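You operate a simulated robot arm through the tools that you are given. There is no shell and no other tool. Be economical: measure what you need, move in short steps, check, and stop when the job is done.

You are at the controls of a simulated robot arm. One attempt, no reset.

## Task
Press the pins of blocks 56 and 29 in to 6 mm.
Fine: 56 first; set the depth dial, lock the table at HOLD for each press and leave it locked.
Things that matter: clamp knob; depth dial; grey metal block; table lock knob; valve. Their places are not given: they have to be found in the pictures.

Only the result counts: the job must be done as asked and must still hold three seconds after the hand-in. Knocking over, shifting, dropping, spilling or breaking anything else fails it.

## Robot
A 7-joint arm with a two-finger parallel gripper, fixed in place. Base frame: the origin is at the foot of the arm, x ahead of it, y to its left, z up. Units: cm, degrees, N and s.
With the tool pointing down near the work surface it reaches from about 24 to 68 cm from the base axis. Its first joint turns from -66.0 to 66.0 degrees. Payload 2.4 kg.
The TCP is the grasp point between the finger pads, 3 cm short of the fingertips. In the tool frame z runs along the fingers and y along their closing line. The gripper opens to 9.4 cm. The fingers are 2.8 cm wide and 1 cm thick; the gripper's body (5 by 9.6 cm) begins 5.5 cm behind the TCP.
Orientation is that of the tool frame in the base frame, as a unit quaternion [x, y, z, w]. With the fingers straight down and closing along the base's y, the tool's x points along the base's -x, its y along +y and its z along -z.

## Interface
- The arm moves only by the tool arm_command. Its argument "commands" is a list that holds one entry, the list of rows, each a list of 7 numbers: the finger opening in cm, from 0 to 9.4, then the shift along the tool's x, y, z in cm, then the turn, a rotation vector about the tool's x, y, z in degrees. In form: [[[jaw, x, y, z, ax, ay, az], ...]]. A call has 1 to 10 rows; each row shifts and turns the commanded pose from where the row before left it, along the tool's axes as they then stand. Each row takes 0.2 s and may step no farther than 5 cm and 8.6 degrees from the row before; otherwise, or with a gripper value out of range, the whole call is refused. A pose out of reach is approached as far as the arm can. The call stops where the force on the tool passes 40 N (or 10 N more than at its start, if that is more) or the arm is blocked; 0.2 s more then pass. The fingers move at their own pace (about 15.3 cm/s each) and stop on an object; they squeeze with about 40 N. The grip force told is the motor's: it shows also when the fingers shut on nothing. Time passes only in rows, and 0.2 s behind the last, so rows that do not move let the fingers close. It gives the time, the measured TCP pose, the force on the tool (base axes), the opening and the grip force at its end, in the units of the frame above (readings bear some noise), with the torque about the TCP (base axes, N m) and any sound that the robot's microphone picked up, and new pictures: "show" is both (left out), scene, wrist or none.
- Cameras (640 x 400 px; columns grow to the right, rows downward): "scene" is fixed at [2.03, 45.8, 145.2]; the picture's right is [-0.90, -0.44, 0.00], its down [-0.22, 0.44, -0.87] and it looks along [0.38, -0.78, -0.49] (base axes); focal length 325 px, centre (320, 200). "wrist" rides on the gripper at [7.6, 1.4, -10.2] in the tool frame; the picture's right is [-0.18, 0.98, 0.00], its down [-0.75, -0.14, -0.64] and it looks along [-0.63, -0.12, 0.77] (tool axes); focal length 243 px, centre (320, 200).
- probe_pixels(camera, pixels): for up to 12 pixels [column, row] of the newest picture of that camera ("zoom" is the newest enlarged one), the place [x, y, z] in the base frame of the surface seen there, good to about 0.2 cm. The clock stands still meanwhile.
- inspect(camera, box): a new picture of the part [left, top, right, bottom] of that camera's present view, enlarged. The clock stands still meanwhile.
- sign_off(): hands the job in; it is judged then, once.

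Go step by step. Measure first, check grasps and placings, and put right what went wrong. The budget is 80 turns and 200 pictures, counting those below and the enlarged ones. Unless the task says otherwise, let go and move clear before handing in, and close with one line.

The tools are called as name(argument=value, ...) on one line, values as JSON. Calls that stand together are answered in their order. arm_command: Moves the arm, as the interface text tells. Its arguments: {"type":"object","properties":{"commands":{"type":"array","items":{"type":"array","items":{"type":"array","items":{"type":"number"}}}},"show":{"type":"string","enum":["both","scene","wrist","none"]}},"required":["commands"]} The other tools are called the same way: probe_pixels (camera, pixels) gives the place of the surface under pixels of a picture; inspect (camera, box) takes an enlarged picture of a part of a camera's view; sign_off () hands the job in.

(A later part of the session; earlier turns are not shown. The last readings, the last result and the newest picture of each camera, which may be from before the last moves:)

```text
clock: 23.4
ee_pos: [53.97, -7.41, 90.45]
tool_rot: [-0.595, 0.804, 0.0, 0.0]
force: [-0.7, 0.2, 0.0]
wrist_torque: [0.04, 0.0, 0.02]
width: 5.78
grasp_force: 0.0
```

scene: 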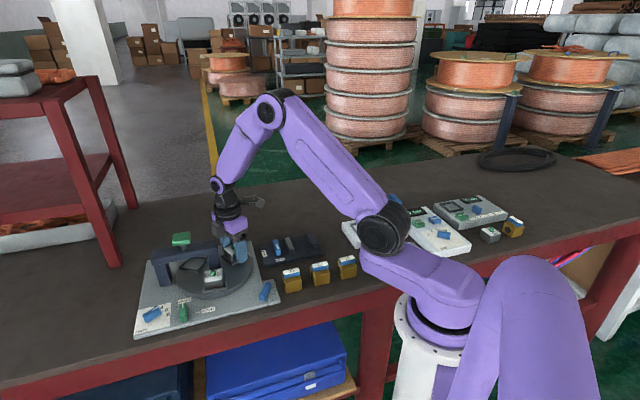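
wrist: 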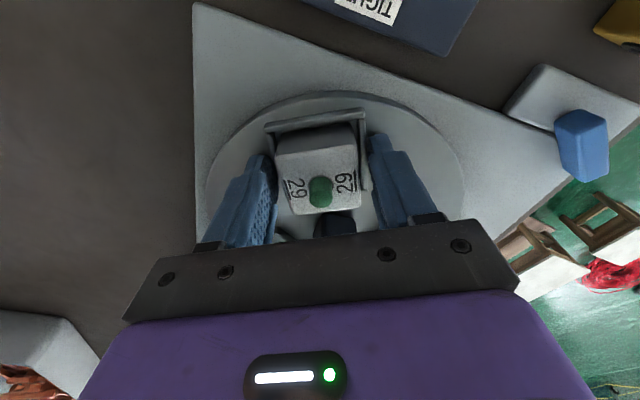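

The table turns with the grip, but the blue lever at scene (265,291) seems to have turned too. I'll look.

inspect(camera="scene", box=[140, 230, 300, 330])

```text
4.00 times, centred on (220, 280) of scene
```

zoom: 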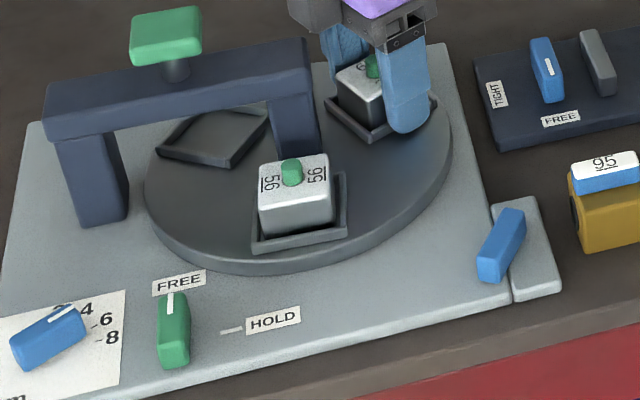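

The blue lever is simply the table's own crank, coupled 1:1. Continuing the carry.

arm_command(commands=[[[5.75, -0.06, 0.863, 0, 0, 0, 8], [5.75, -0.06, 0.863, 0, 0, 0, 8], [5.75, -0.06, 0.863, 0, 0, 0, 8], [5.75, -0.06, 0.863, 0, 0, 0, 8], [5.75, -0.06, 0.863, 0, 0, 0, 8], [5.75, -0.06, 0.863, 0, 0, 0, 8], [5.75, -0.06, 0.863, 0, 0, 0, 8], [5.75, -0.06, 0.863, 0, 0, 0, 8], [5.75, 0, 0, 0, 0, 0, 0]]])

inspect(camera="scene", box=[140, 230, 300, 330])

```text
clock: 25.4
ee_pos: [49.73, -2.4, 90.67]
tool_rot: [-0.08, 0.997, 0.0, 0.001]
force: [-0.2, 0.3, 0.3]
wrist_torque: [-0.02, 0.0, 0.0]
width: 5.75
grasp_force: 0.1
```

scene: 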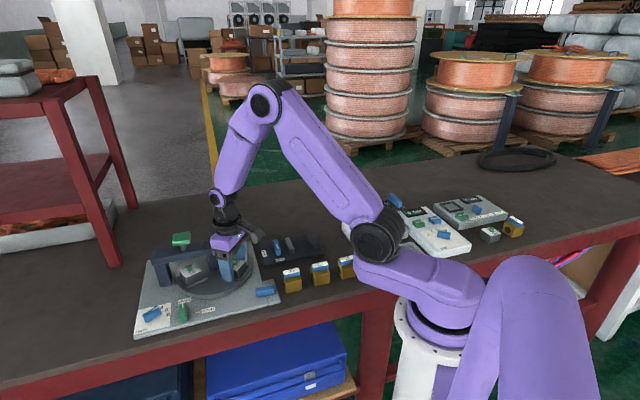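
wrist: 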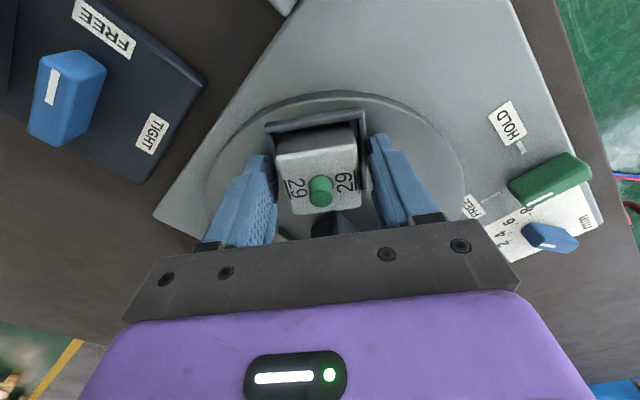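

```text
4.00 times, centred on (220, 280) of scene
```

zoom: 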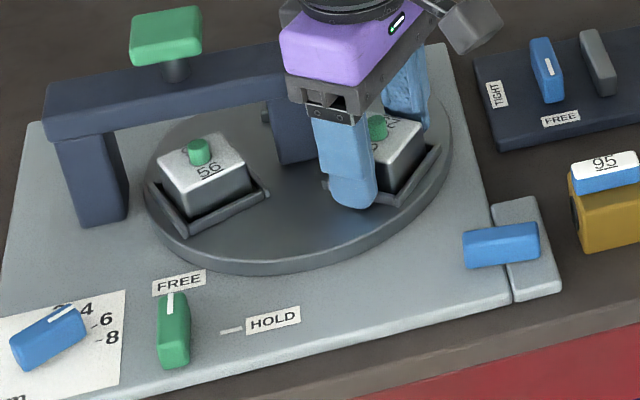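

Turned 96° so far. Now the remaining 24°, in three rows.

arm_command(commands=[[[5.75, -0.06, 0.863, 0, 0, 0, 8], [5.75, -0.06, 0.863, 0, 0, 0, 8], [5.75, -0.06, 0.863, 0, 0, 0, 8], [5.75, 0, 0, 0, 0, 0, 0], [5.0, 0, 0, 0, 0, 0, 0], [5.0, 0, 0, 0, 0, 0, 0]]])

inspect(camera="scene", box=[140, 230, 300, 330])

```text
clock: 26.8
ee_pos: [49.77, 0.23, 90.57]
tool_rot: [0.129, 0.992, 0.0, 0.0]
force: [0.8, -0.4, 1.1]
wrist_torque: [0.05, 0.2, -0.02]
width: 5.59
grasp_force: 45.4
```

scene: 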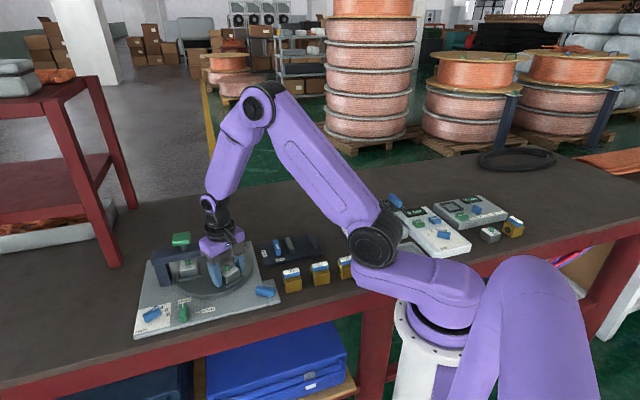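
wrist: 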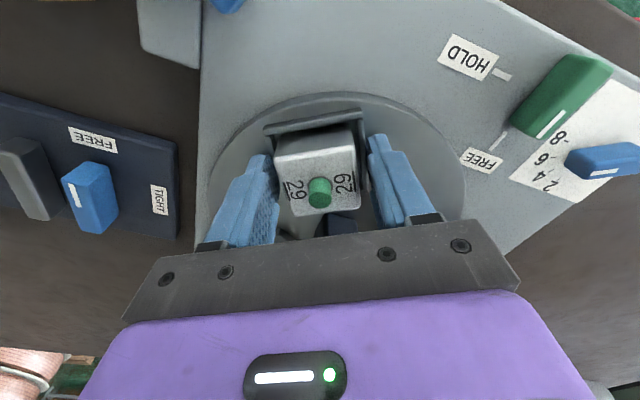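

```text
4.00 times, centred on (220, 280) of scene
```

zoom: 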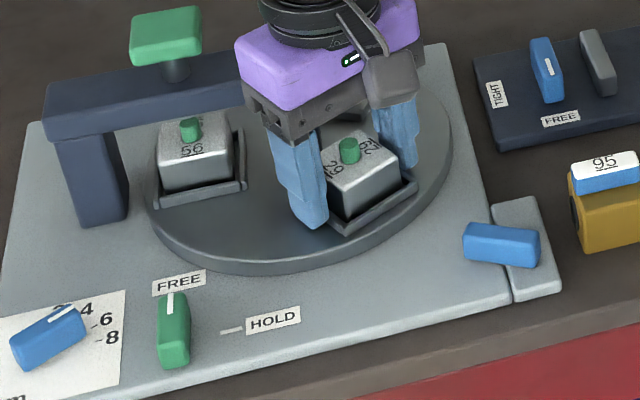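

Table turned 120° (tool yaw 14.8°). I'll open, rise and measure.

arm_command(commands=[[[6.6, 0, 0, 0, 0, 0, 0], [6.6, 0, 0, 0, 0, 0, 0], [6.6, 0, 0, -4, 0, 0, 0], [6.6, 0, 0, -4.5, 0, 0, 0], [6.6, 3, -3, -4, 0, 0, 0], [6.6, 3, -4, 0, 0, 0, 0], [6.6, 0, 0, 0, 0, 0, 0]]])

inspect(camera="scene", box=[140, 225, 250, 305])

```text
refused: row 5 steps farther than a row can; nothing moved
```

```text
5.00 times, centred on (195, 265) of scene
```

zoom: 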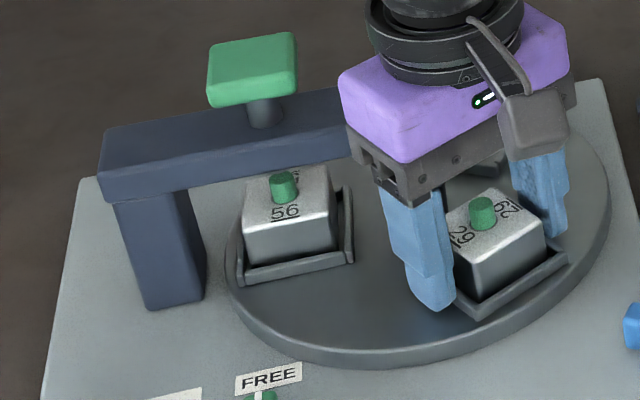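

Row too long, so nothing moved; but the zoom shows nest corners at (242,281)/(352,260) and pin at (481,211), matching the original index pose. Repeating the retreat with shorter rows.

arm_command(commands=[[[6.6, 0, 0, 0, 0, 0, 0], [6.6, 0, 0, 0, 0, 0, 0], [6.6, 0, 0, -4, 0, 0, 0], [6.6, 0, 0, -4.5, 0, 0, 0], [4, 0, 0, -4, 0, 0, 0], [4, 0, 0, 0, 0, 0, 7.5], [4, 0, 0, 0, 0, 0, 7.5], [4, 0, 0, 0, 0, 0, 7.5], [4, 0, 0, 0, 0, 0, 7.5], [4, 0, 0, 0, 0, 0, 0]]])

inspect(camera="scene", box=[140, 225, 250, 305])

```text
clock: 29.0
ee_pos: [49.9, 0.14, 103.07]
tool_rot: [0.382, 0.924, 0.0, 0.0]
force: [-0.4, 0.6, -0.3]
wrist_torque: [-0.02, -0.03, 0.02]
width: 3.97
grasp_force: 0.0
```

scene: 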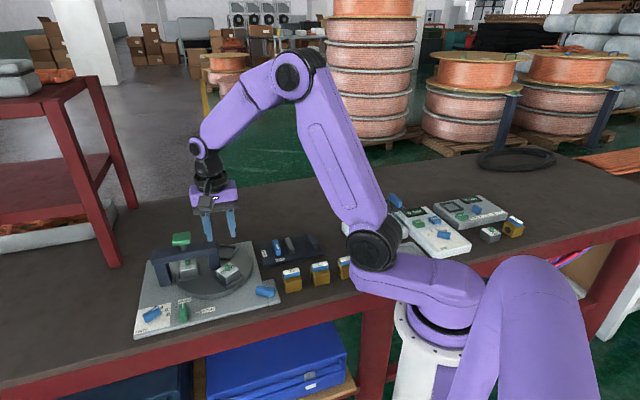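
wrist: 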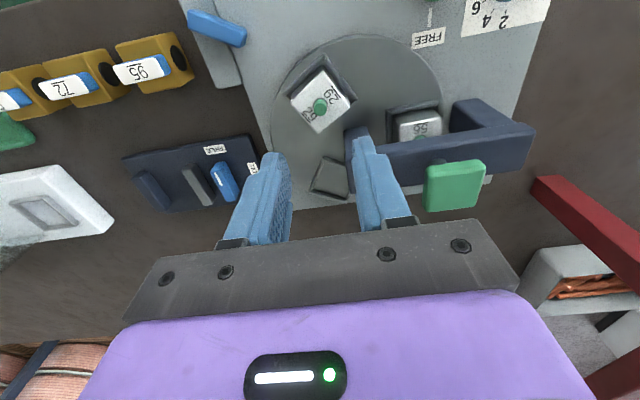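

```text
5.00 times, centred on (195, 265) of scene
```

zoom: 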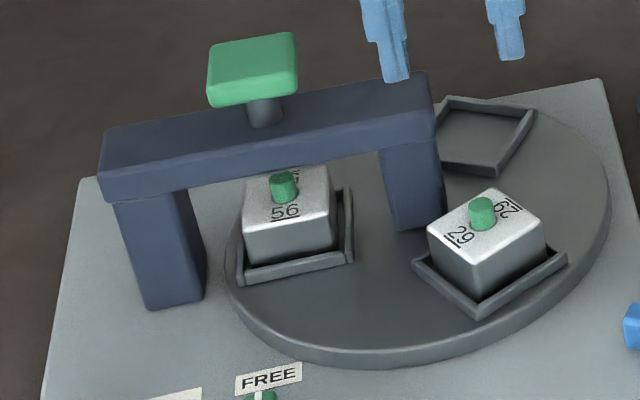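

The table pose matches the index exactly, with 56 under the ram. Now over to the lock knob.

arm_command(commands=[[[4, 2.54, 3.8, 0, 0, 0, 0], [4, 2.54, 3.8, 0, 0, 0, 0], [4, 2.54, 3.8, 0, 0, 0, 0], [4, 0, 0, 3, 0, 0, 0], [4, 0, 0, 3, 0, 0, 0], [4, 0, 0, 0, 0, 0, 0]]], show="wrist")

inspect(camera="wrist", box=[260, 60, 380, 160])

```text
clock: 30.4
ee_pos: [52.35, 13.61, 97.1]
tool_rot: [0.382, 0.924, 0.0, 0.0]
force: [0.1, 0.0, -0.1]
wrist_torque: [0.03, -0.04, 0.01]
width: 4.01
grasp_force: 0.0
```

wrist: 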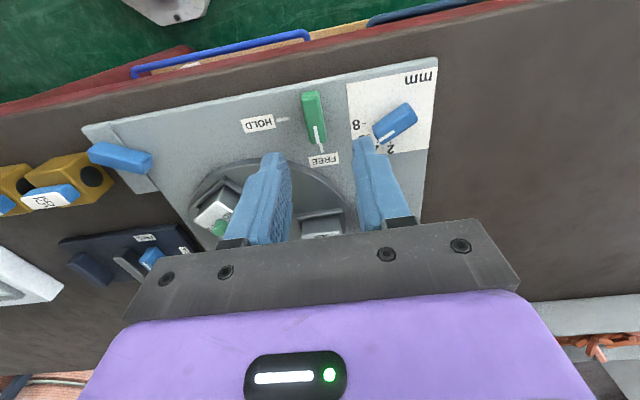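

```text
4.00 times, centred on (320, 110) of wrist
```

zoom: 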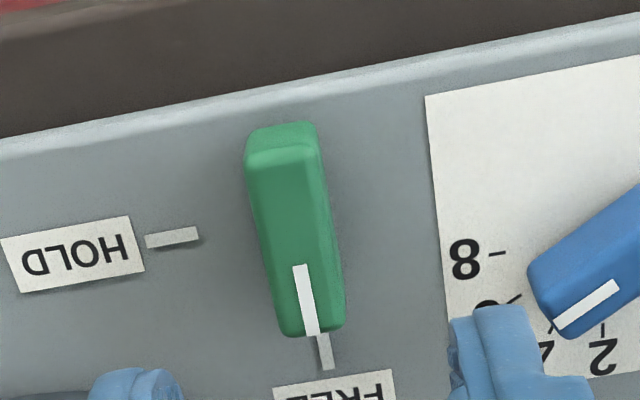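

probe_pixels(camera="zoom", pixels=[[248, 162], [317, 150], [286, 330], [341, 320], [298, 268], [312, 330], [322, 338], [328, 366], [148, 241], [197, 234]])

```text
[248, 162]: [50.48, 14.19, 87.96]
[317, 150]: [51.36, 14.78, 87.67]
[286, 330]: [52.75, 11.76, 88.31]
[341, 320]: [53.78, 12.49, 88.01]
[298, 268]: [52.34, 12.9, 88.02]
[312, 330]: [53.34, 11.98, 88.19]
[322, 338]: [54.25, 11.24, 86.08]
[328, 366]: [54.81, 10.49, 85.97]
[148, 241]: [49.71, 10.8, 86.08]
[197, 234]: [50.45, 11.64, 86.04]
```

Lock knob centre is (52.1,13.25). Going down to grip it.

arm_command(commands=[[[3.4, -0.06, -0.44, 2.6, 0, 0, 0], [3.4, 0, 0, 2.6, 0, 0, 0], [3.4, 0, 0, 2.3, 0, 0, 0], [3.4, 0, 0, 0, 0, 0, 0], [0.6, 0, 0, 0, 0, 0, 0], [0.6, 0, 0, 0, 0, 0, 0]]], show="wrist")

```text
clock: 31.8
ee_pos: [52.06, 13.22, 89.42]
tool_rot: [0.381, 0.925, 0.0, -0.001]
force: [-1.9, -2.2, -1.3]
wrist_torque: [-0.06, -0.09, -0.15]
width: 1.48
grasp_force: 44.9
```

wrist: 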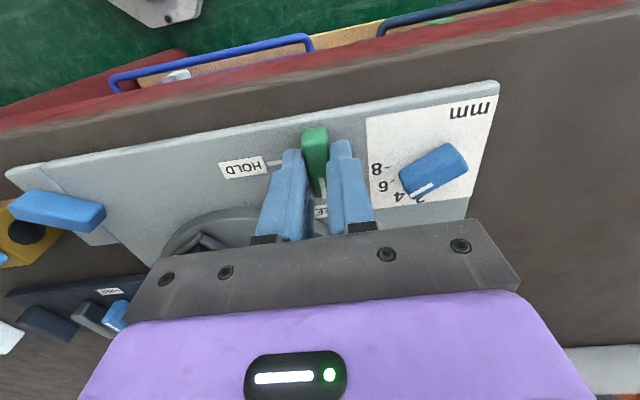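

Gripped. Turning 90° clockwise to HOLD.

arm_command(commands=[[[0.6, 0, 0, 0, 0, 0, 8.4], [0.6, 0, 0, 0, 0, 0, 8.4], [0.6, 0, 0, 0, 0, 0, 8.4], [0.6, 0, 0, 0, 0, 0, 8.4], [0.6, 0, 0, 0, 0, 0, 8.4], [0.6, 0, 0, 0, 0, 0, 8.4], [0.6, 0, 0, 0, 0, 0, 8.4], [0.6, 0, 0, 0, 0, 0, 8.4], [0.6, 0, 0, 0, 0, 0, 8.4], [0.6, 0, 0, 0, 0, 0, 8.4]]], show="none")

arm_command(commands=[[[0.6, 0, 0, 0, 0, 0, 6.4], [0.6, 0, 0, 0, 0, 0, 0]]])

inspect(camera="scene", box=[135, 285, 225, 340])

```text
clock: 34.0
ee_pos: [52.25, 13.25, 89.55]
tool_rot: [0.902, 0.432, -0.002, 0.0]
force: [-8.0, -6.8, -18.9]
wrist_torque: [0.72, -0.68, -0.02]
width: 1.49
grasp_force: 45.1
```

```text
clock: 34.6
ee_pos: [52.14, 13.31, 89.5]
tool_rot: [0.925, 0.381, -0.001, 0.0]
force: [-7.5, -7.3, -20.4]
wrist_torque: [0.38, -0.48, 0.23]
width: 1.5
grasp_force: 45.2
```

scene: 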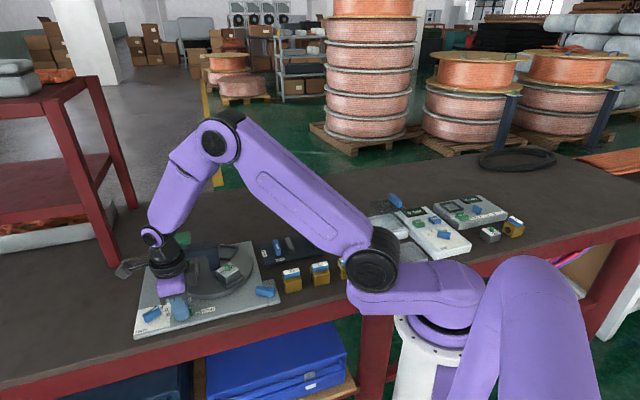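
wrist: 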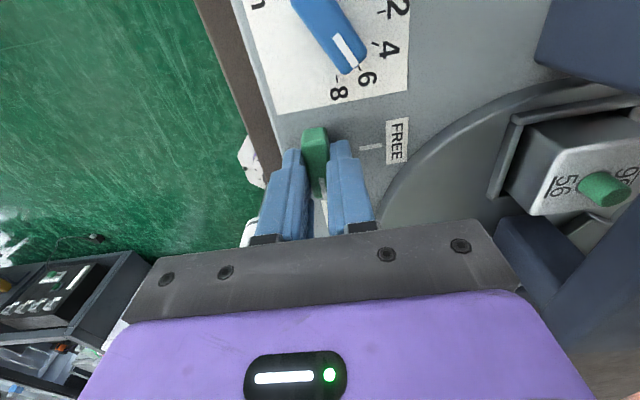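

```text
7.11 times, centred on (180, 312) of scene
```

zoom: 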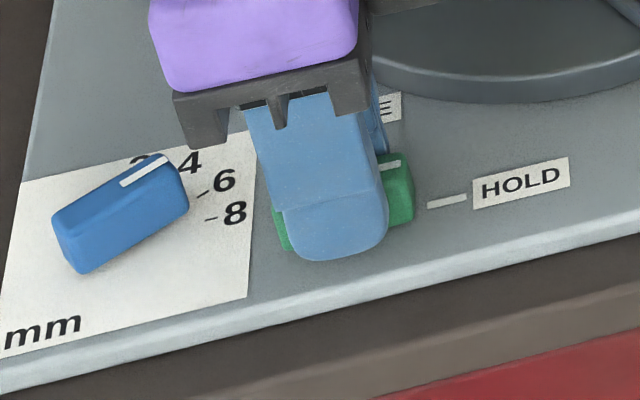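

The knob moved to 135.2°, on HOLD. I'll release, rise and check.

arm_command(commands=[[[3.4, 0, 0, 0, 0, 0, 0], [3.4, 0, 0, 0, 0, 0, 0], [3.4, 0, 0, -4, 0, 0, 0], [3.4, 0, 0, -4.5, 0, 0, 0], [0, 0, 0, -4.5, 0, 0, 0], [0, 0, 0, -4.5, 0, 0, 0], [0, 0, 0, 0, 0, 0, 0]]])

inspect(camera="scene", box=[135, 285, 225, 340])

inspect(camera="wrist", box=[260, 40, 420, 160])

```text
clock: 36.2
ee_pos: [52.18, 13.25, 107.34]
tool_rot: [0.924, 0.381, -0.001, 0.0]
force: [-0.4, 0.7, -0.1]
wrist_torque: [0.01, 0.0, 0.01]
width: 0.0
grasp_force: 32.8
```

scene: 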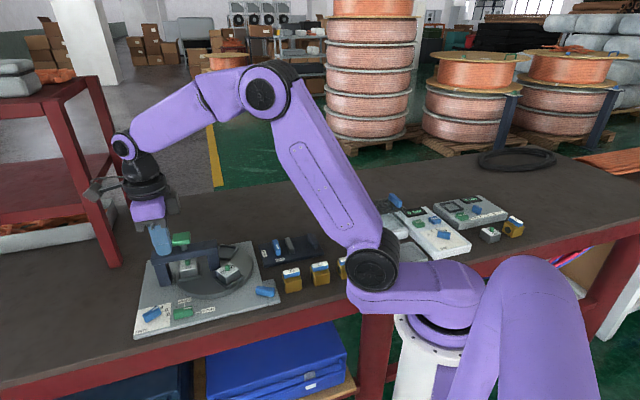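
wrist: 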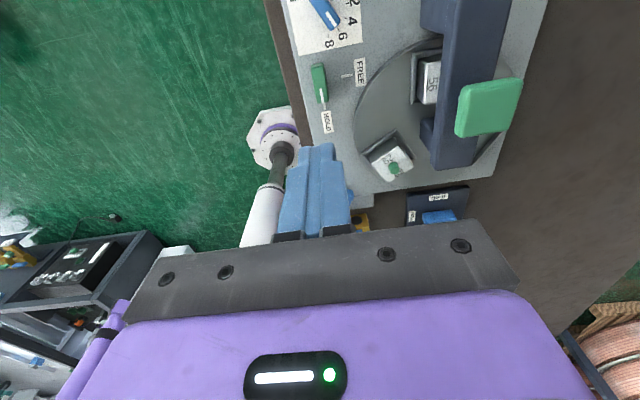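

```text
7.11 times, centred on (180, 312) of scene
```

zoom: 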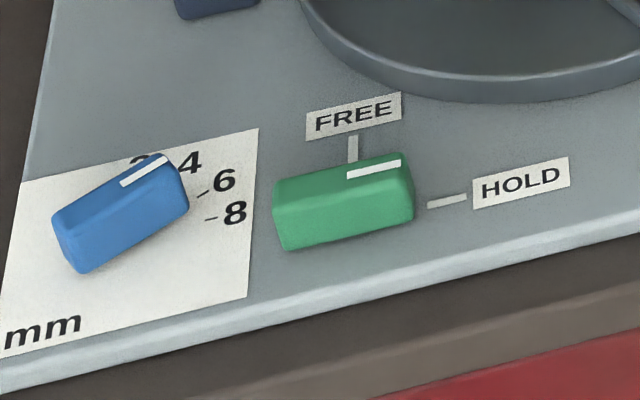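

```text
3.33 times, centred on (340, 100) of wrist
```

zoom: 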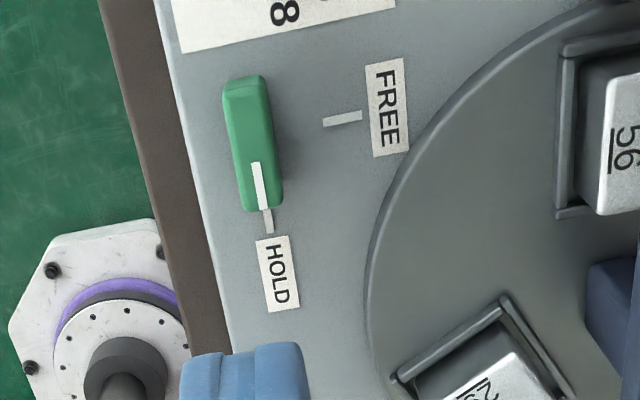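

HOLD is aligned. I'll measure the green ram button at wrist (488,107).

probe_pixels(camera="wrist", pixels=[[466, 92], [519, 82], [503, 131], [461, 130], [488, 107], [480, 115], [500, 90]])

```text
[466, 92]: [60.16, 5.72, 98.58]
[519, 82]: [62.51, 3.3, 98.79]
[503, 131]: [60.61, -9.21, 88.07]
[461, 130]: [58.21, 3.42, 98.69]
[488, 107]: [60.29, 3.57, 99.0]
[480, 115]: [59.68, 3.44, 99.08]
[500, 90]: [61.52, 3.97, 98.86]
```

Button centre is about (60.2,3.2), top at 98.9. I'll move above it with closed fingers.

arm_command(commands=[[[0, -0.48, 4.26, 0, 0, 0, 0], [0, -0.48, 4.26, 0, 0, 0, 0], [0, -0.48, 4.26, 0, 0, 0, 0], [0, 0, 0, 4, 0, 0, 0], [0, 0, 0, 0, 0, 0, 0]]])

inspect(camera="scene", box=[140, 205, 250, 285])

```text
clock: 37.4
ee_pos: [60.22, 3.26, 103.01]
tool_rot: [0.925, 0.38, 0.0, 0.0]
force: [0.3, 0.0, 0.2]
wrist_torque: [-0.02, 0.0, 0.0]
width: 0.01
grasp_force: 33.2
```

scene: 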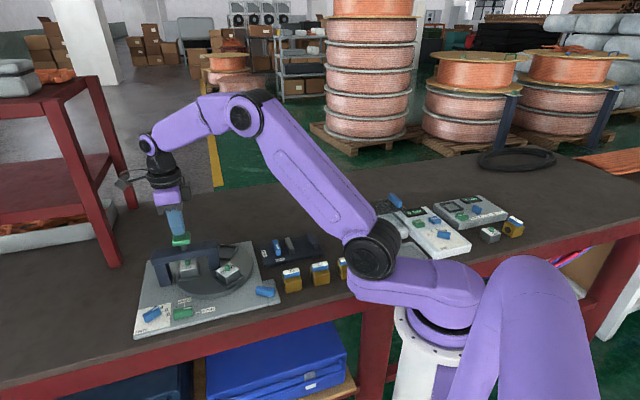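
wrist: 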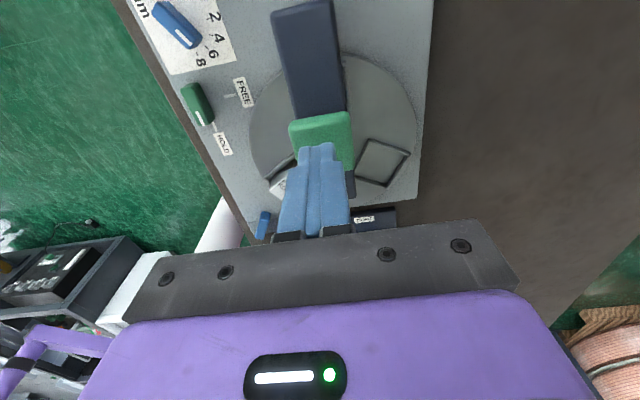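

```text
5.00 times, centred on (195, 245) of scene
```

zoom: 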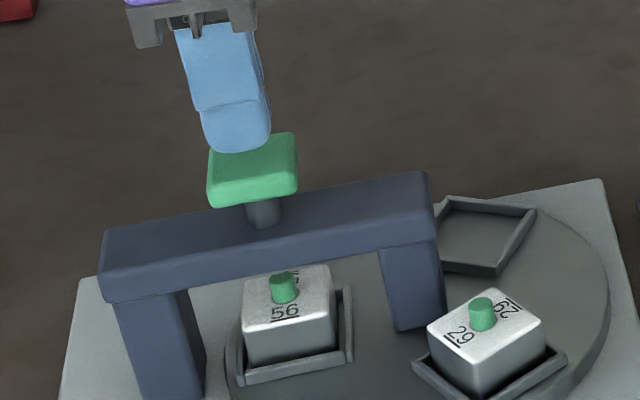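

Fingertips are centred over the button. Pressing down in small steps; the call stops by itself on 40 N.

arm_command(commands=[[[0, 0, 0, 0.8, 0, 0, 0], [0, 0, 0, 0.4, 0, 0, 0], [0, 0, 0, 0.4, 0, 0, 0], [0, 0, 0, 0.4, 0, 0, 0], [0, 0, 0, 0.4, 0, 0, 0], [0, 0, 0, 0.3, 0, 0, 0], [0, 0, 0, 0.3, 0, 0, 0]]], show="scene")

inspect(camera="scene", box=[140, 205, 250, 285])

```text
clock: 39.1
ee_pos: [60.18, 3.22, 100.51]
tool_rot: [0.924, 0.382, 0.004, 0.002]
force: [-5.0, -0.7, 9.8]
wrist_torque: [-0.05, 0.26, -0.06]
width: 0.0
grasp_force: 32.7
heard: click
stopped in row 7: the force on the tool passed its limit at 42 N (the readings are from after the stop); the commanded pose is now the measured one
```

scene: 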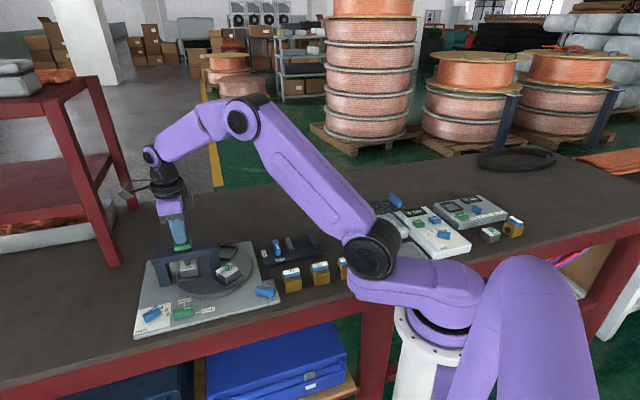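

```text
5.00 times, centred on (195, 245) of scene
```

zoom: 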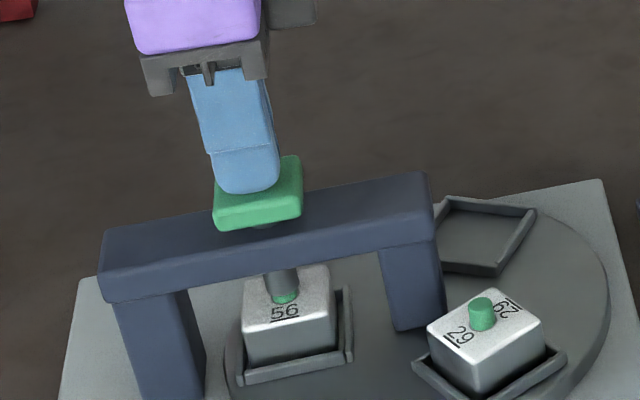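

A click was heard and the stop was reached. I'll lift off and check the pin of 56.

arm_command(commands=[[[0, 0, 0, -2, 0, 0, 0], [0, 0, 0, -4, 0, 0, 0], [0, 0, 0, -1, 0, 0, 0], [0, 0, 0, 0, 0, 0, 0]]], show="scene")

inspect(camera="scene", box=[160, 235, 240, 295])

```text
clock: 40.1
ee_pos: [60.19, 3.17, 107.48]
tool_rot: [0.924, 0.381, 0.003, 0.001]
force: [-0.5, 0.1, 0.7]
wrist_torque: [0.04, 0.02, 0.02]
width: 0.0
grasp_force: 32.7
```

scene: 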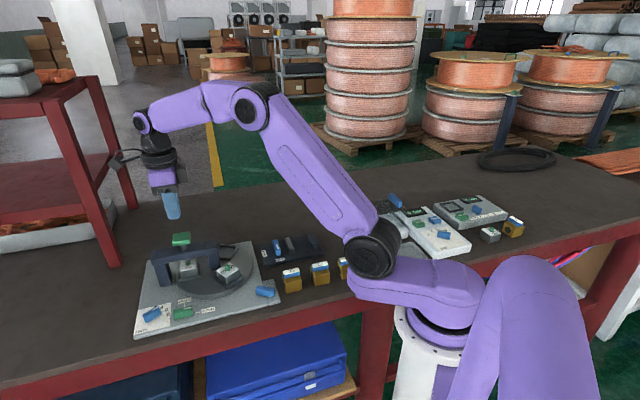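

```text
6.67 times, centred on (200, 265) of scene
```

zoom: 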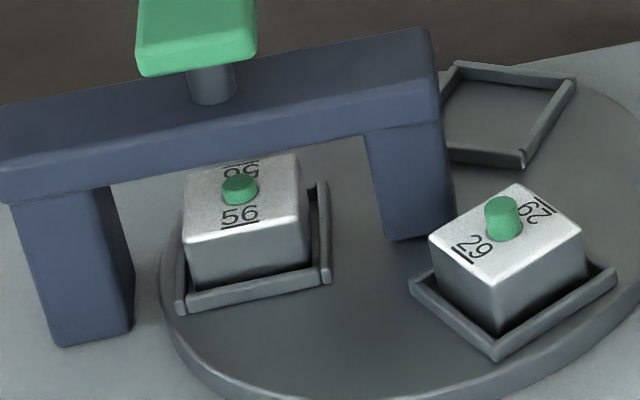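

Pin 56 is visibly about half down. A quick depth probe, and then back over the lock knob.

probe_pixels(camera="zoom", pixels=[[238, 182], [236, 184], [280, 190], [210, 215], [501, 205], [500, 208], [540, 225], [470, 235]])

arm_command(commands=[[[0, 0.48, -4.26, 0, 0, 0, 0], [0, 0.48, -4.26, 0, 0, 0, 0], [3.4, 0.48, -4.26, 0, 0, 0, 0], [3.4, 0, 0, 4, 0, 0, 0], [3.4, 0, 0, 4, 0, 0, 0], [3.4, 0, 0, 0, 0, 0, 0]]], show="wrist")

```text
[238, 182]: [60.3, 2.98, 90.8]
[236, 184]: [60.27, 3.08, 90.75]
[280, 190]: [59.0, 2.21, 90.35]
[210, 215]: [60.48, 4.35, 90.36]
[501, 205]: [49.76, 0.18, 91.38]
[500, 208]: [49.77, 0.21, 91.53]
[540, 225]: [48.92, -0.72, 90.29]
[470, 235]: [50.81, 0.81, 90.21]
```

```text
clock: 41.5
ee_pos: [52.3, 13.33, 99.41]
tool_rot: [0.924, 0.382, 0.004, 0.001]
force: [-0.7, 0.6, -0.8]
wrist_torque: [-0.02, 0.02, 0.0]
width: 3.38
grasp_force: 0.1
```

wrist: 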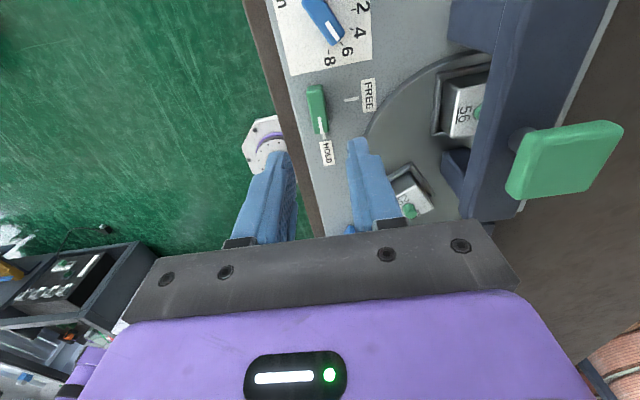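

Pin 56 dropped about 0.6–0.7 cm within noise. Now gripping the lock knob to free the table.

arm_command(commands=[[[3.4, -0.18, -0.1, 4, 0, 0, 0], [3.4, 0, 0, 3.5, 0, 0, 0], [3.4, 0, 0, 2.4, 0, 0, 0], [3.4, 0, 0, 0, 0, 0, 0], [0.6, 0, 0, 0, 0, 0, 0], [0.6, 0, 0, 0, 0, 0, 0]]], show="wrist")

```text
clock: 42.9
ee_pos: [52.05, 13.26, 89.59]
tool_rot: [0.924, 0.382, 0.003, 0.001]
force: [-1.1, 3.6, -2.5]
wrist_torque: [0.93, -0.22, 0.08]
width: 1.46
grasp_force: 45.0
```

wrist: 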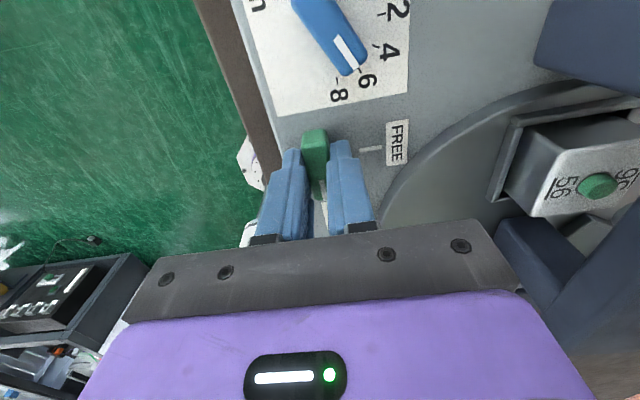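

Gripped; turning 90° counter-clockwise back to FREE, then releasing and rising.

arm_command(commands=[[[0.6, 0, 0, 0, 0, 0, -8.4], [0.6, 0, 0, 0, 0, 0, -8.4], [0.6, 0, 0, 0, 0, 0, -8.4], [0.6, 0, 0, 0, 0, 0, -8.4], [0.6, 0, 0, 0, 0, 0, -8.4], [0.6, 0, 0, 0, 0, 0, -8.4], [0.6, 0, 0, 0, 0, 0, -8.4], [0.6, 0, 0, 0, 0, 0, -8.4], [0.6, 0, 0, 0, 0, 0, -8.4], [0.6, 0, 0, 0, 0, 0, -8.4]]], show="none")

arm_command(commands=[[[0.6, 0, 0, 0, 0, 0, -6.2], [0.6, 0, 0, 0, 0, 0, 0], [3.4, 0, 0, 0, 0, 0, 0], [3.4, 0, 0, 0, 0, 0, 0], [3.4, 0, 0, -4, 0, 0, 0], [3.4, 0, 0, -4.5, 0, 0, 0], [3.4, 0, 0, -4.8, 0, 0, 0], [3.4, 0, 0, -3, 0, 0, 0], [3.4, 0, 0, 0, 0, 0, 0]]])

inspect(camera="scene", box=[135, 260, 235, 340])

```text
clock: 45.1
ee_pos: [52.09, 13.32, 89.45]
tool_rot: [0.43, 0.903, -0.001, 0.003]
force: [-7.9, 16.3, -8.8]
wrist_torque: [1.17, 1.08, 0.0]
width: 1.5
grasp_force: 44.8
```

```text
clock: 47.1
ee_pos: [52.1, 13.1, 105.91]
tool_rot: [0.383, 0.924, 0.0, 0.003]
force: [-0.5, -0.6, 0.9]
wrist_torque: [-0.03, 0.0, -0.01]
width: 3.41
grasp_force: 0.0
```

scene: 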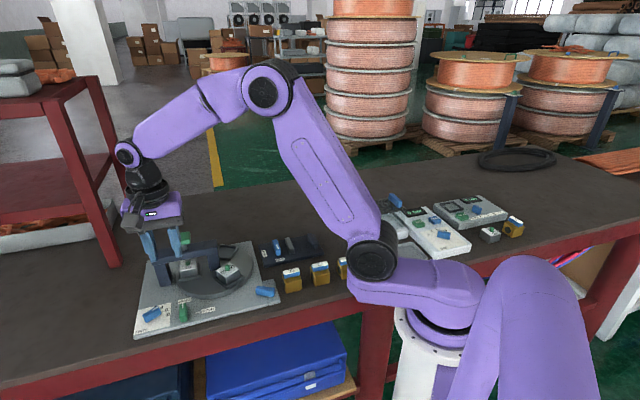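
wrist: 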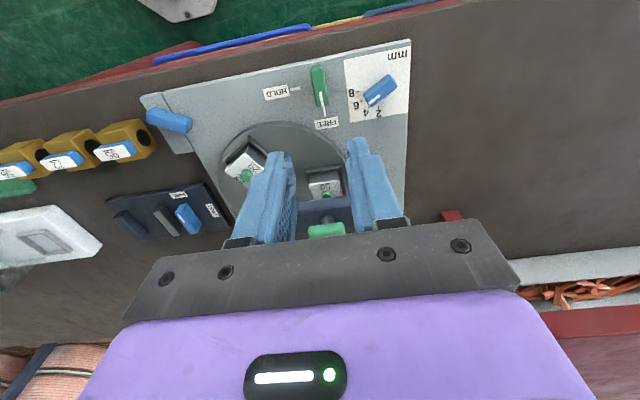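

```text
5.00 times, centred on (185, 300) of scene
```

zoom: 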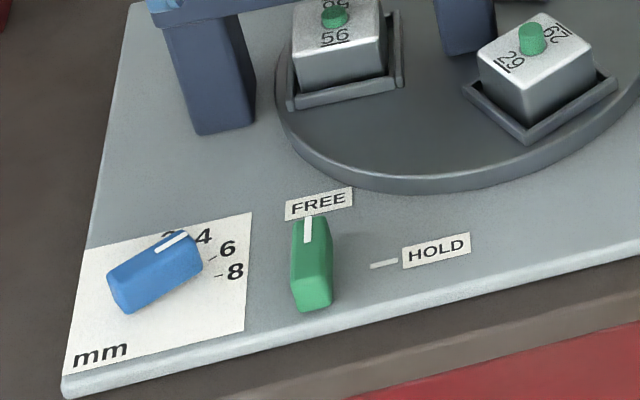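

Back on FREE, table still indexed. Next I fly to the empty nest at about (57.5,-7.5), turning to yaw -105°.

arm_command(commands=[[[7, -3.67, -2.16, 0, 0, 0, 0], [7, -3.67, -2.16, 0, 0, 0, 0], [7, -3.67, -2.16, 0, 0, 0, 0], [7, -3.67, -2.16, 0, 0, 0, 0], [7, -3.67, -2.16, 0, 0, 0, 0], [7, 0, 0, 0, 0, 0, -8.4], [7, 0, 0, 0, 0, 0, -8.4], [7, 0, 0, 0, 0, 0, -8.4], [7, 0, 0, 0, 0, 0, -8.4], [7, 0, 0, 0, 0, 0, -8.4]]], show="none")

arm_command(commands=[[[7, 0, 0, 0, 0, 0, -8.4], [7, 0, 0, 0, 0, 0, -8.4], [7, 0, 0, 0, 0, 0, -8.4], [7, 0, 0, 0, 0, 0, -8.4], [7, 0, 0, 0, 0, 0, -8.4], [7, 0, 0, 0, 0, 0, -8.4], [7, 0, 0, 0, 0, 0, -8.4], [7, 0, 0, 0, 0, 0, -8.4], [7, 0, 0, 0, 0, 0, -8.4], [7, 0, 0, 0, 0, 0, -8.4]]], show="none")

arm_command(commands=[[[7, 0, 0, 0, 0, 0, -8.4], [7, 0, 0, 0, 0, 0, -8.4], [7, 0, 0, 0, 0, 0, -7.2], [7, 0, 0, 0, 0, 0, 0]]])

```text
clock: 49.3
ee_pos: [57.42, -7.52, 105.75]
tool_rot: [0.025, 1.0, -0.001, 0.004]
force: [0.5, 0.0, 0.5]
wrist_torque: [0.0, -0.01, -0.01]
width: 7.0
grasp_force: 0.1
```

```text
clock: 51.5
ee_pos: [57.27, -7.37, 105.81]
tool_rot: [-0.651, 0.759, -0.002, 0.003]
force: [0.5, 0.2, 0.6]
wrist_torque: [0.0, 0.0, 0.04]
width: 7.0
grasp_force: 0.0
```

```text
clock: 52.5
ee_pos: [57.4, -7.44, 105.83]
tool_rot: [0.794, -0.608, 0.002, -0.003]
force: [0.0, 0.1, 1.4]
wrist_torque: [-0.01, -0.02, 0.01]
width: 6.99
grasp_force: 0.0
```

scene: 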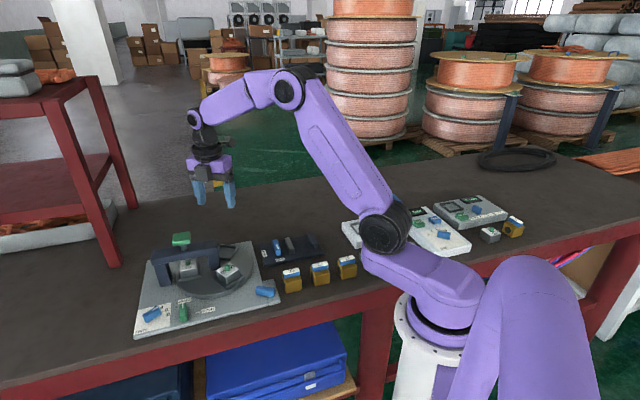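
wrist: 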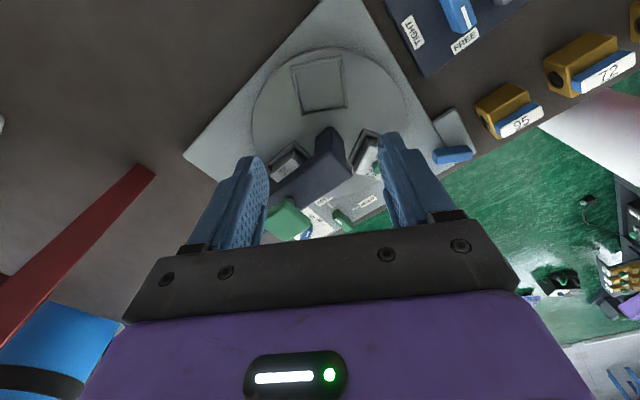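

Above the empty nest. Descending, then closing on the frame.

arm_command(commands=[[[7, 0, 0, 4.5, 0, 0, 0], [7, 0, 0, 4.5, 0, 0, 0], [7, 0, 0, 3.5, 0, 0, 0], [7, 0, 0, 1.8, 0, 0, 0], [7, 0, 0, 0.95, 0, 0, 0], [7, 0, 0, 0, 0, 0, 0], [4.8, 0, 0, 0, 0, 0, 0], [4.8, 0, 0, 0, 0, 0, 0]]], show="wrist")

```text
clock: 54.3
ee_pos: [57.44, -7.38, 90.55]
tool_rot: [0.794, -0.609, 0.003, -0.001]
force: [-2.2, -0.1, -1.7]
wrist_torque: [-0.3, -0.26, 0.16]
width: 5.57
grasp_force: 45.0
```

wrist: 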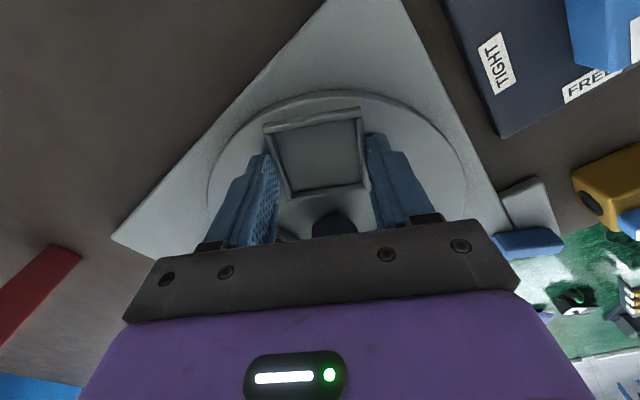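

The frame is held at 5.57 as before. Carrying the table 120° clockwise again.

arm_command(commands=[[[5.75, 0, 0, 0, 0, 0, 0], [5.75, -0.06, 0.863, 0, 0, 0, 8], [5.75, -0.06, 0.863, 0, 0, 0, 8], [5.75, -0.06, 0.863, 0, 0, 0, 8], [5.75, -0.06, 0.863, 0, 0, 0, 8], [5.75, -0.06, 0.863, 0, 0, 0, 8], [5.75, -0.06, 0.863, 0, 0, 0, 8], [5.75, -0.06, 0.863, 0, 0, 0, 8], [5.75, -0.06, 0.863, 0, 0, 0, 8], [5.75, 0, 0, 0, 0, 0, 0]]])

```text
clock: 56.5
ee_pos: [51.17, -5.39, 90.58]
tool_rot: [-0.349, 0.937, -0.002, 0.003]
force: [0.7, -0.3, -0.5]
wrist_torque: [0.0, -0.01, 0.02]
width: 5.77
grasp_force: 0.1
```

scene: 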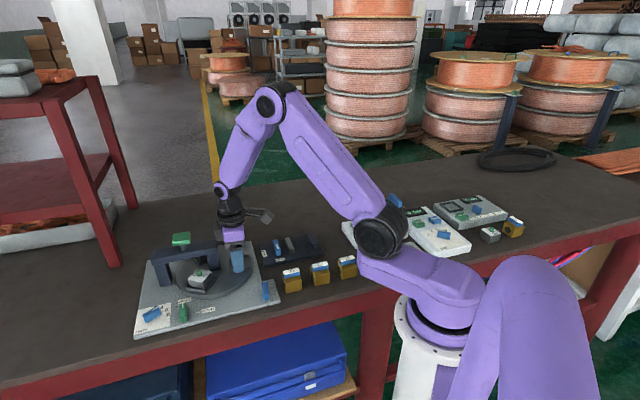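
wrist: 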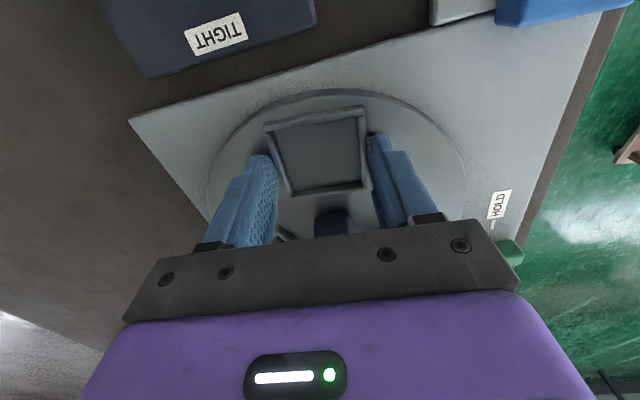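

64° done smoothly; 56° more, then close to settle the pose.

arm_command(commands=[[[5.75, -0.06, 0.863, 0, 0, 0, 8], [5.75, -0.06, 0.863, 0, 0, 0, 8], [5.75, -0.06, 0.863, 0, 0, 0, 8], [5.75, -0.06, 0.863, 0, 0, 0, 8], [5.75, -0.06, 0.863, 0, 0, 0, 8], [5.75, -0.06, 0.863, 0, 0, 0, 8], [5.75, -0.06, 0.863, 0, 0, 0, 8], [5.75, 0, 0, 0, 0, 0, 0], [5.0, 0, 0, 0, 0, 0, 0], [5.0, 0, 0, 0, 0, 0, 0]]])

inspect(camera="scene", box=[140, 225, 250, 305])

```text
clock: 58.7
ee_pos: [49.83, 0.11, 90.52]
tool_rot: [0.131, 0.991, 0.0, 0.003]
force: [-0.1, -0.1, 1.1]
wrist_torque: [0.13, 0.34, -0.01]
width: 5.57
grasp_force: 44.7
```

scene: 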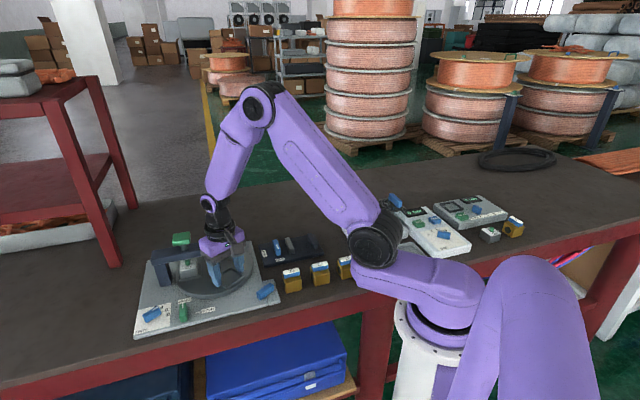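
wrist: 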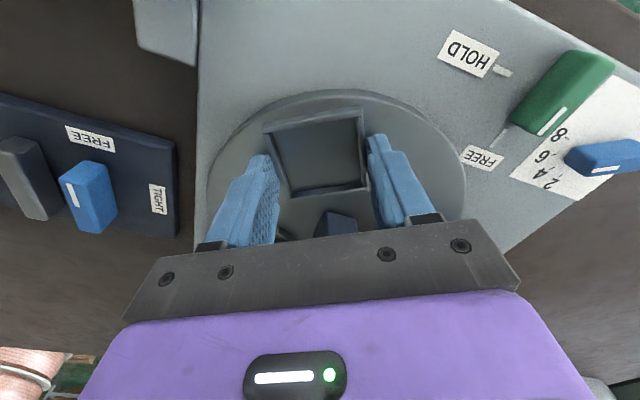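

```text
5.00 times, centred on (195, 265) of scene
```

zoom: 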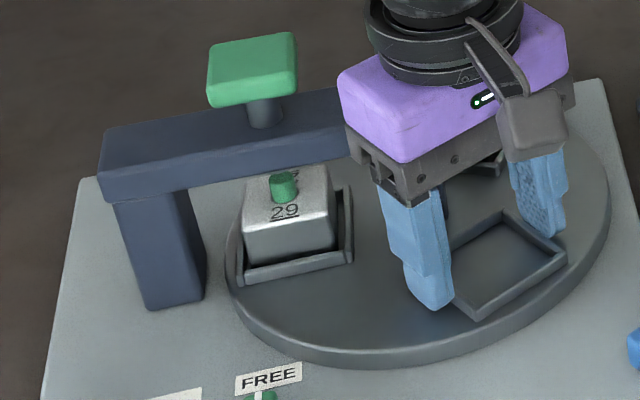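

29 is now under the ram in the same indexed pose. I'll release, rise and turn to 45°, then travel over the lock knob.

arm_command(commands=[[[6.6, 0, 0, 0, 0, 0, 0], [6.6, 0, 0, 0, 0, 0, 0], [6.6, 0, 0, -4, 0, 0, 0], [6.6, 0, 0, -4.5, 0, 0, 0], [4, 0, 0, -4, 0, 0, 0], [4, 0, 0, 0, 0, 0, 7.5], [4, 0, 0, 0, 0, 0, 7.5], [4, 0, 0, 0, 0, 0, 7.5], [4, 0, 0, 0, 0, 0, 7.5], [4, 0, 0, 0, 0, 0, 0]]], show="none")

inspect(camera="scene", box=[140, 225, 250, 305])

arm_command(commands=[[[3.4, 2.5, 3.66, 0, 0, 0, 0], [3.4, 2.5, 3.66, 0, 0, 0, 0], [3.4, 2.5, 3.66, 0, 0, 0, 0], [3.4, 0, 0, 3, 0, 0, 0], [3.4, 0, 0, 3, 0, 0, 0], [3.4, 0, 0, 0, 0, 0, 0]]], show="wrist")

```text
clock: 60.9
ee_pos: [49.77, 0.11, 102.98]
tool_rot: [0.384, 0.923, 0.001, 0.003]
force: [0.4, -0.1, 0.2]
wrist_torque: [0.01, -0.02, -0.02]
width: 3.99
grasp_force: 0.1
```

```text
5.00 times, centred on (195, 265) of scene
```

zoom: 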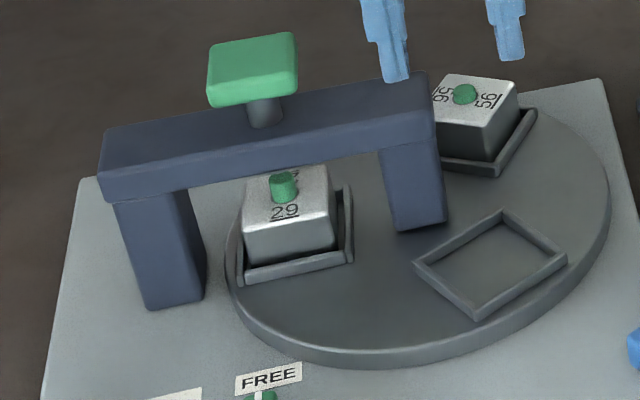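

```text
clock: 62.3
ee_pos: [52.33, 13.26, 96.99]
tool_rot: [0.382, 0.924, 0.001, 0.003]
force: [0.4, -0.4, 0.5]
wrist_torque: [-0.01, -0.02, 0.02]
width: 3.4
grasp_force: 0.1
```

wrist: 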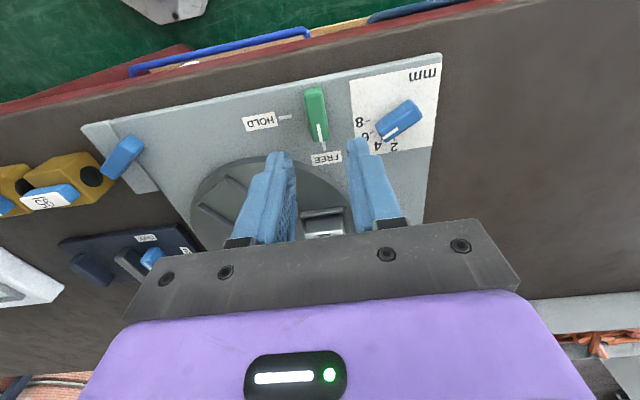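

Table is indexed with 29 under the ram. Gripping the lock knob.

arm_command(commands=[[[3.4, 0.17, -0.14, 2.6, 0, 0, 0], [3.4, 0, 0, 2.6, 0, 0, 0], [3.4, 0, 0, 2.3, 0, 0, 0], [3.4, 0, 0, 0, 0, 0, 0], [0.6, 0, 0, 0, 0, 0, 0], [0.6, 0, 0, 0, 0, 0, 0]]], show="wrist")

```text
clock: 63.7
ee_pos: [52.14, 13.18, 89.5]
tool_rot: [0.383, 0.924, 0.001, 0.004]
force: [-2.0, -2.1, -2.0]
wrist_torque: [-0.47, 0.01, 0.04]
width: 1.46
grasp_force: 45.0
```

wrist: 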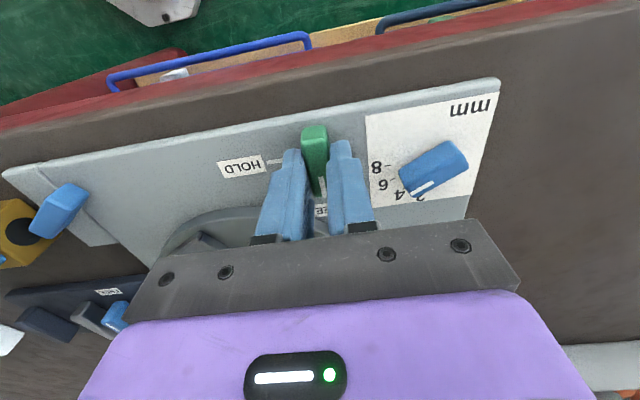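

Gripped; turning to HOLD, releasing and rising.

arm_command(commands=[[[0.6, 0, 0, 0, 0, 0, 8.4], [0.6, 0, 0, 0, 0, 0, 8.4], [0.6, 0, 0, 0, 0, 0, 8.4], [0.6, 0, 0, 0, 0, 0, 8.4], [0.6, 0, 0, 0, 0, 0, 8.4], [0.6, 0, 0, 0, 0, 0, 8.4], [0.6, 0, 0, 0, 0, 0, 8.4], [0.6, 0, 0, 0, 0, 0, 8.4], [0.6, 0, 0, 0, 0, 0, 8.4], [0.6, 0, 0, 0, 0, 0, 8.4]]], show="none")

arm_command(commands=[[[0.6, 0, 0, 0, 0, 0, 6.2], [0.6, 0, 0, 0, 0, 0, 0], [3.4, 0, 0, 0, 0, 0, 0], [3.4, 0, 0, 0, 0, 0, 0], [3.4, 0, 0, -4, 0, 0, 0], [3.4, 0, 0, -4.5, 0, 0, 0], [0, 0, 0, -4.7, 0, 0, 0], [0, 0, 0, -4.5, 0, 0, 0], [0, 0, 0, 0, 0, 0, 0]]], show="wrist")

inspect(camera="scene", box=[135, 260, 235, 340])

inspect(camera="wrist", box=[260, 40, 420, 160])

```text
clock: 65.9
ee_pos: [51.97, 13.17, 89.56]
tool_rot: [0.903, 0.429, 0.001, 0.001]
force: [-7.3, -13.5, -11.9]
wrist_torque: [-1.13, 1.09, -0.01]
width: 1.49
grasp_force: 44.5
```

```text
clock: 67.9
ee_pos: [52.06, 13.24, 107.41]
tool_rot: [0.925, 0.381, 0.004, 0.002]
force: [-0.2, -0.1, 0.3]
wrist_torque: [0.01, 0.02, -0.03]
width: 0.01
grasp_force: 33.1
```

wrist: 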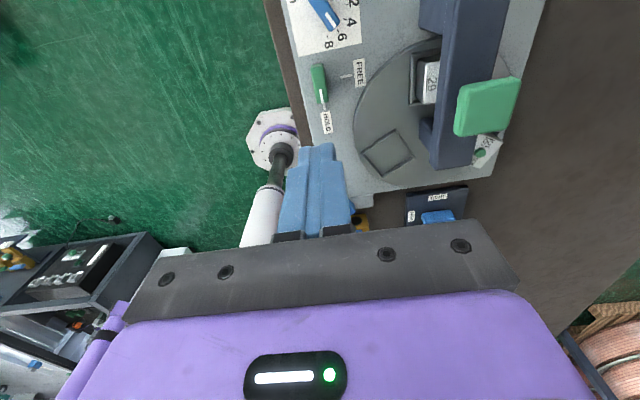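

```text
5.00 times, centred on (185, 300) of scene
```

zoom: 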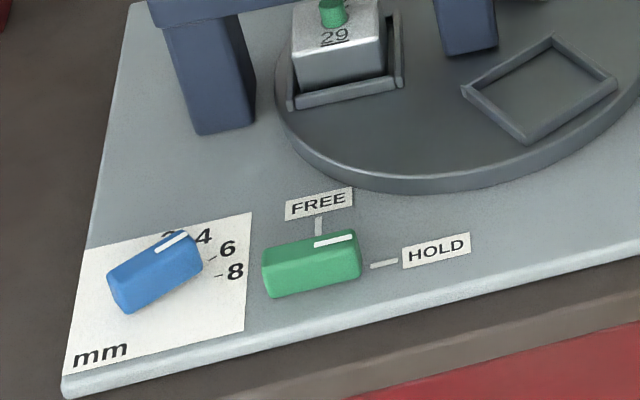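

```text
3.33 times, centred on (340, 100) of wrist
```

zoom: 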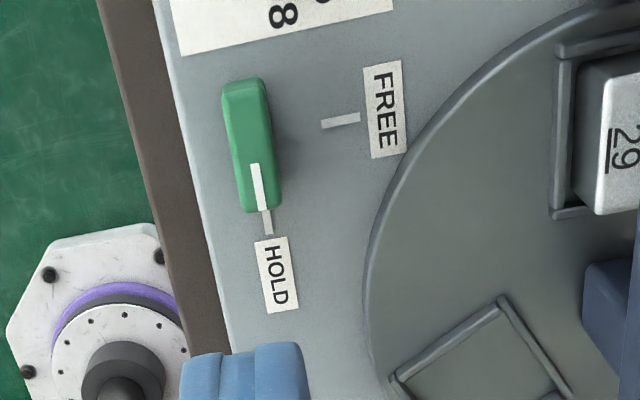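

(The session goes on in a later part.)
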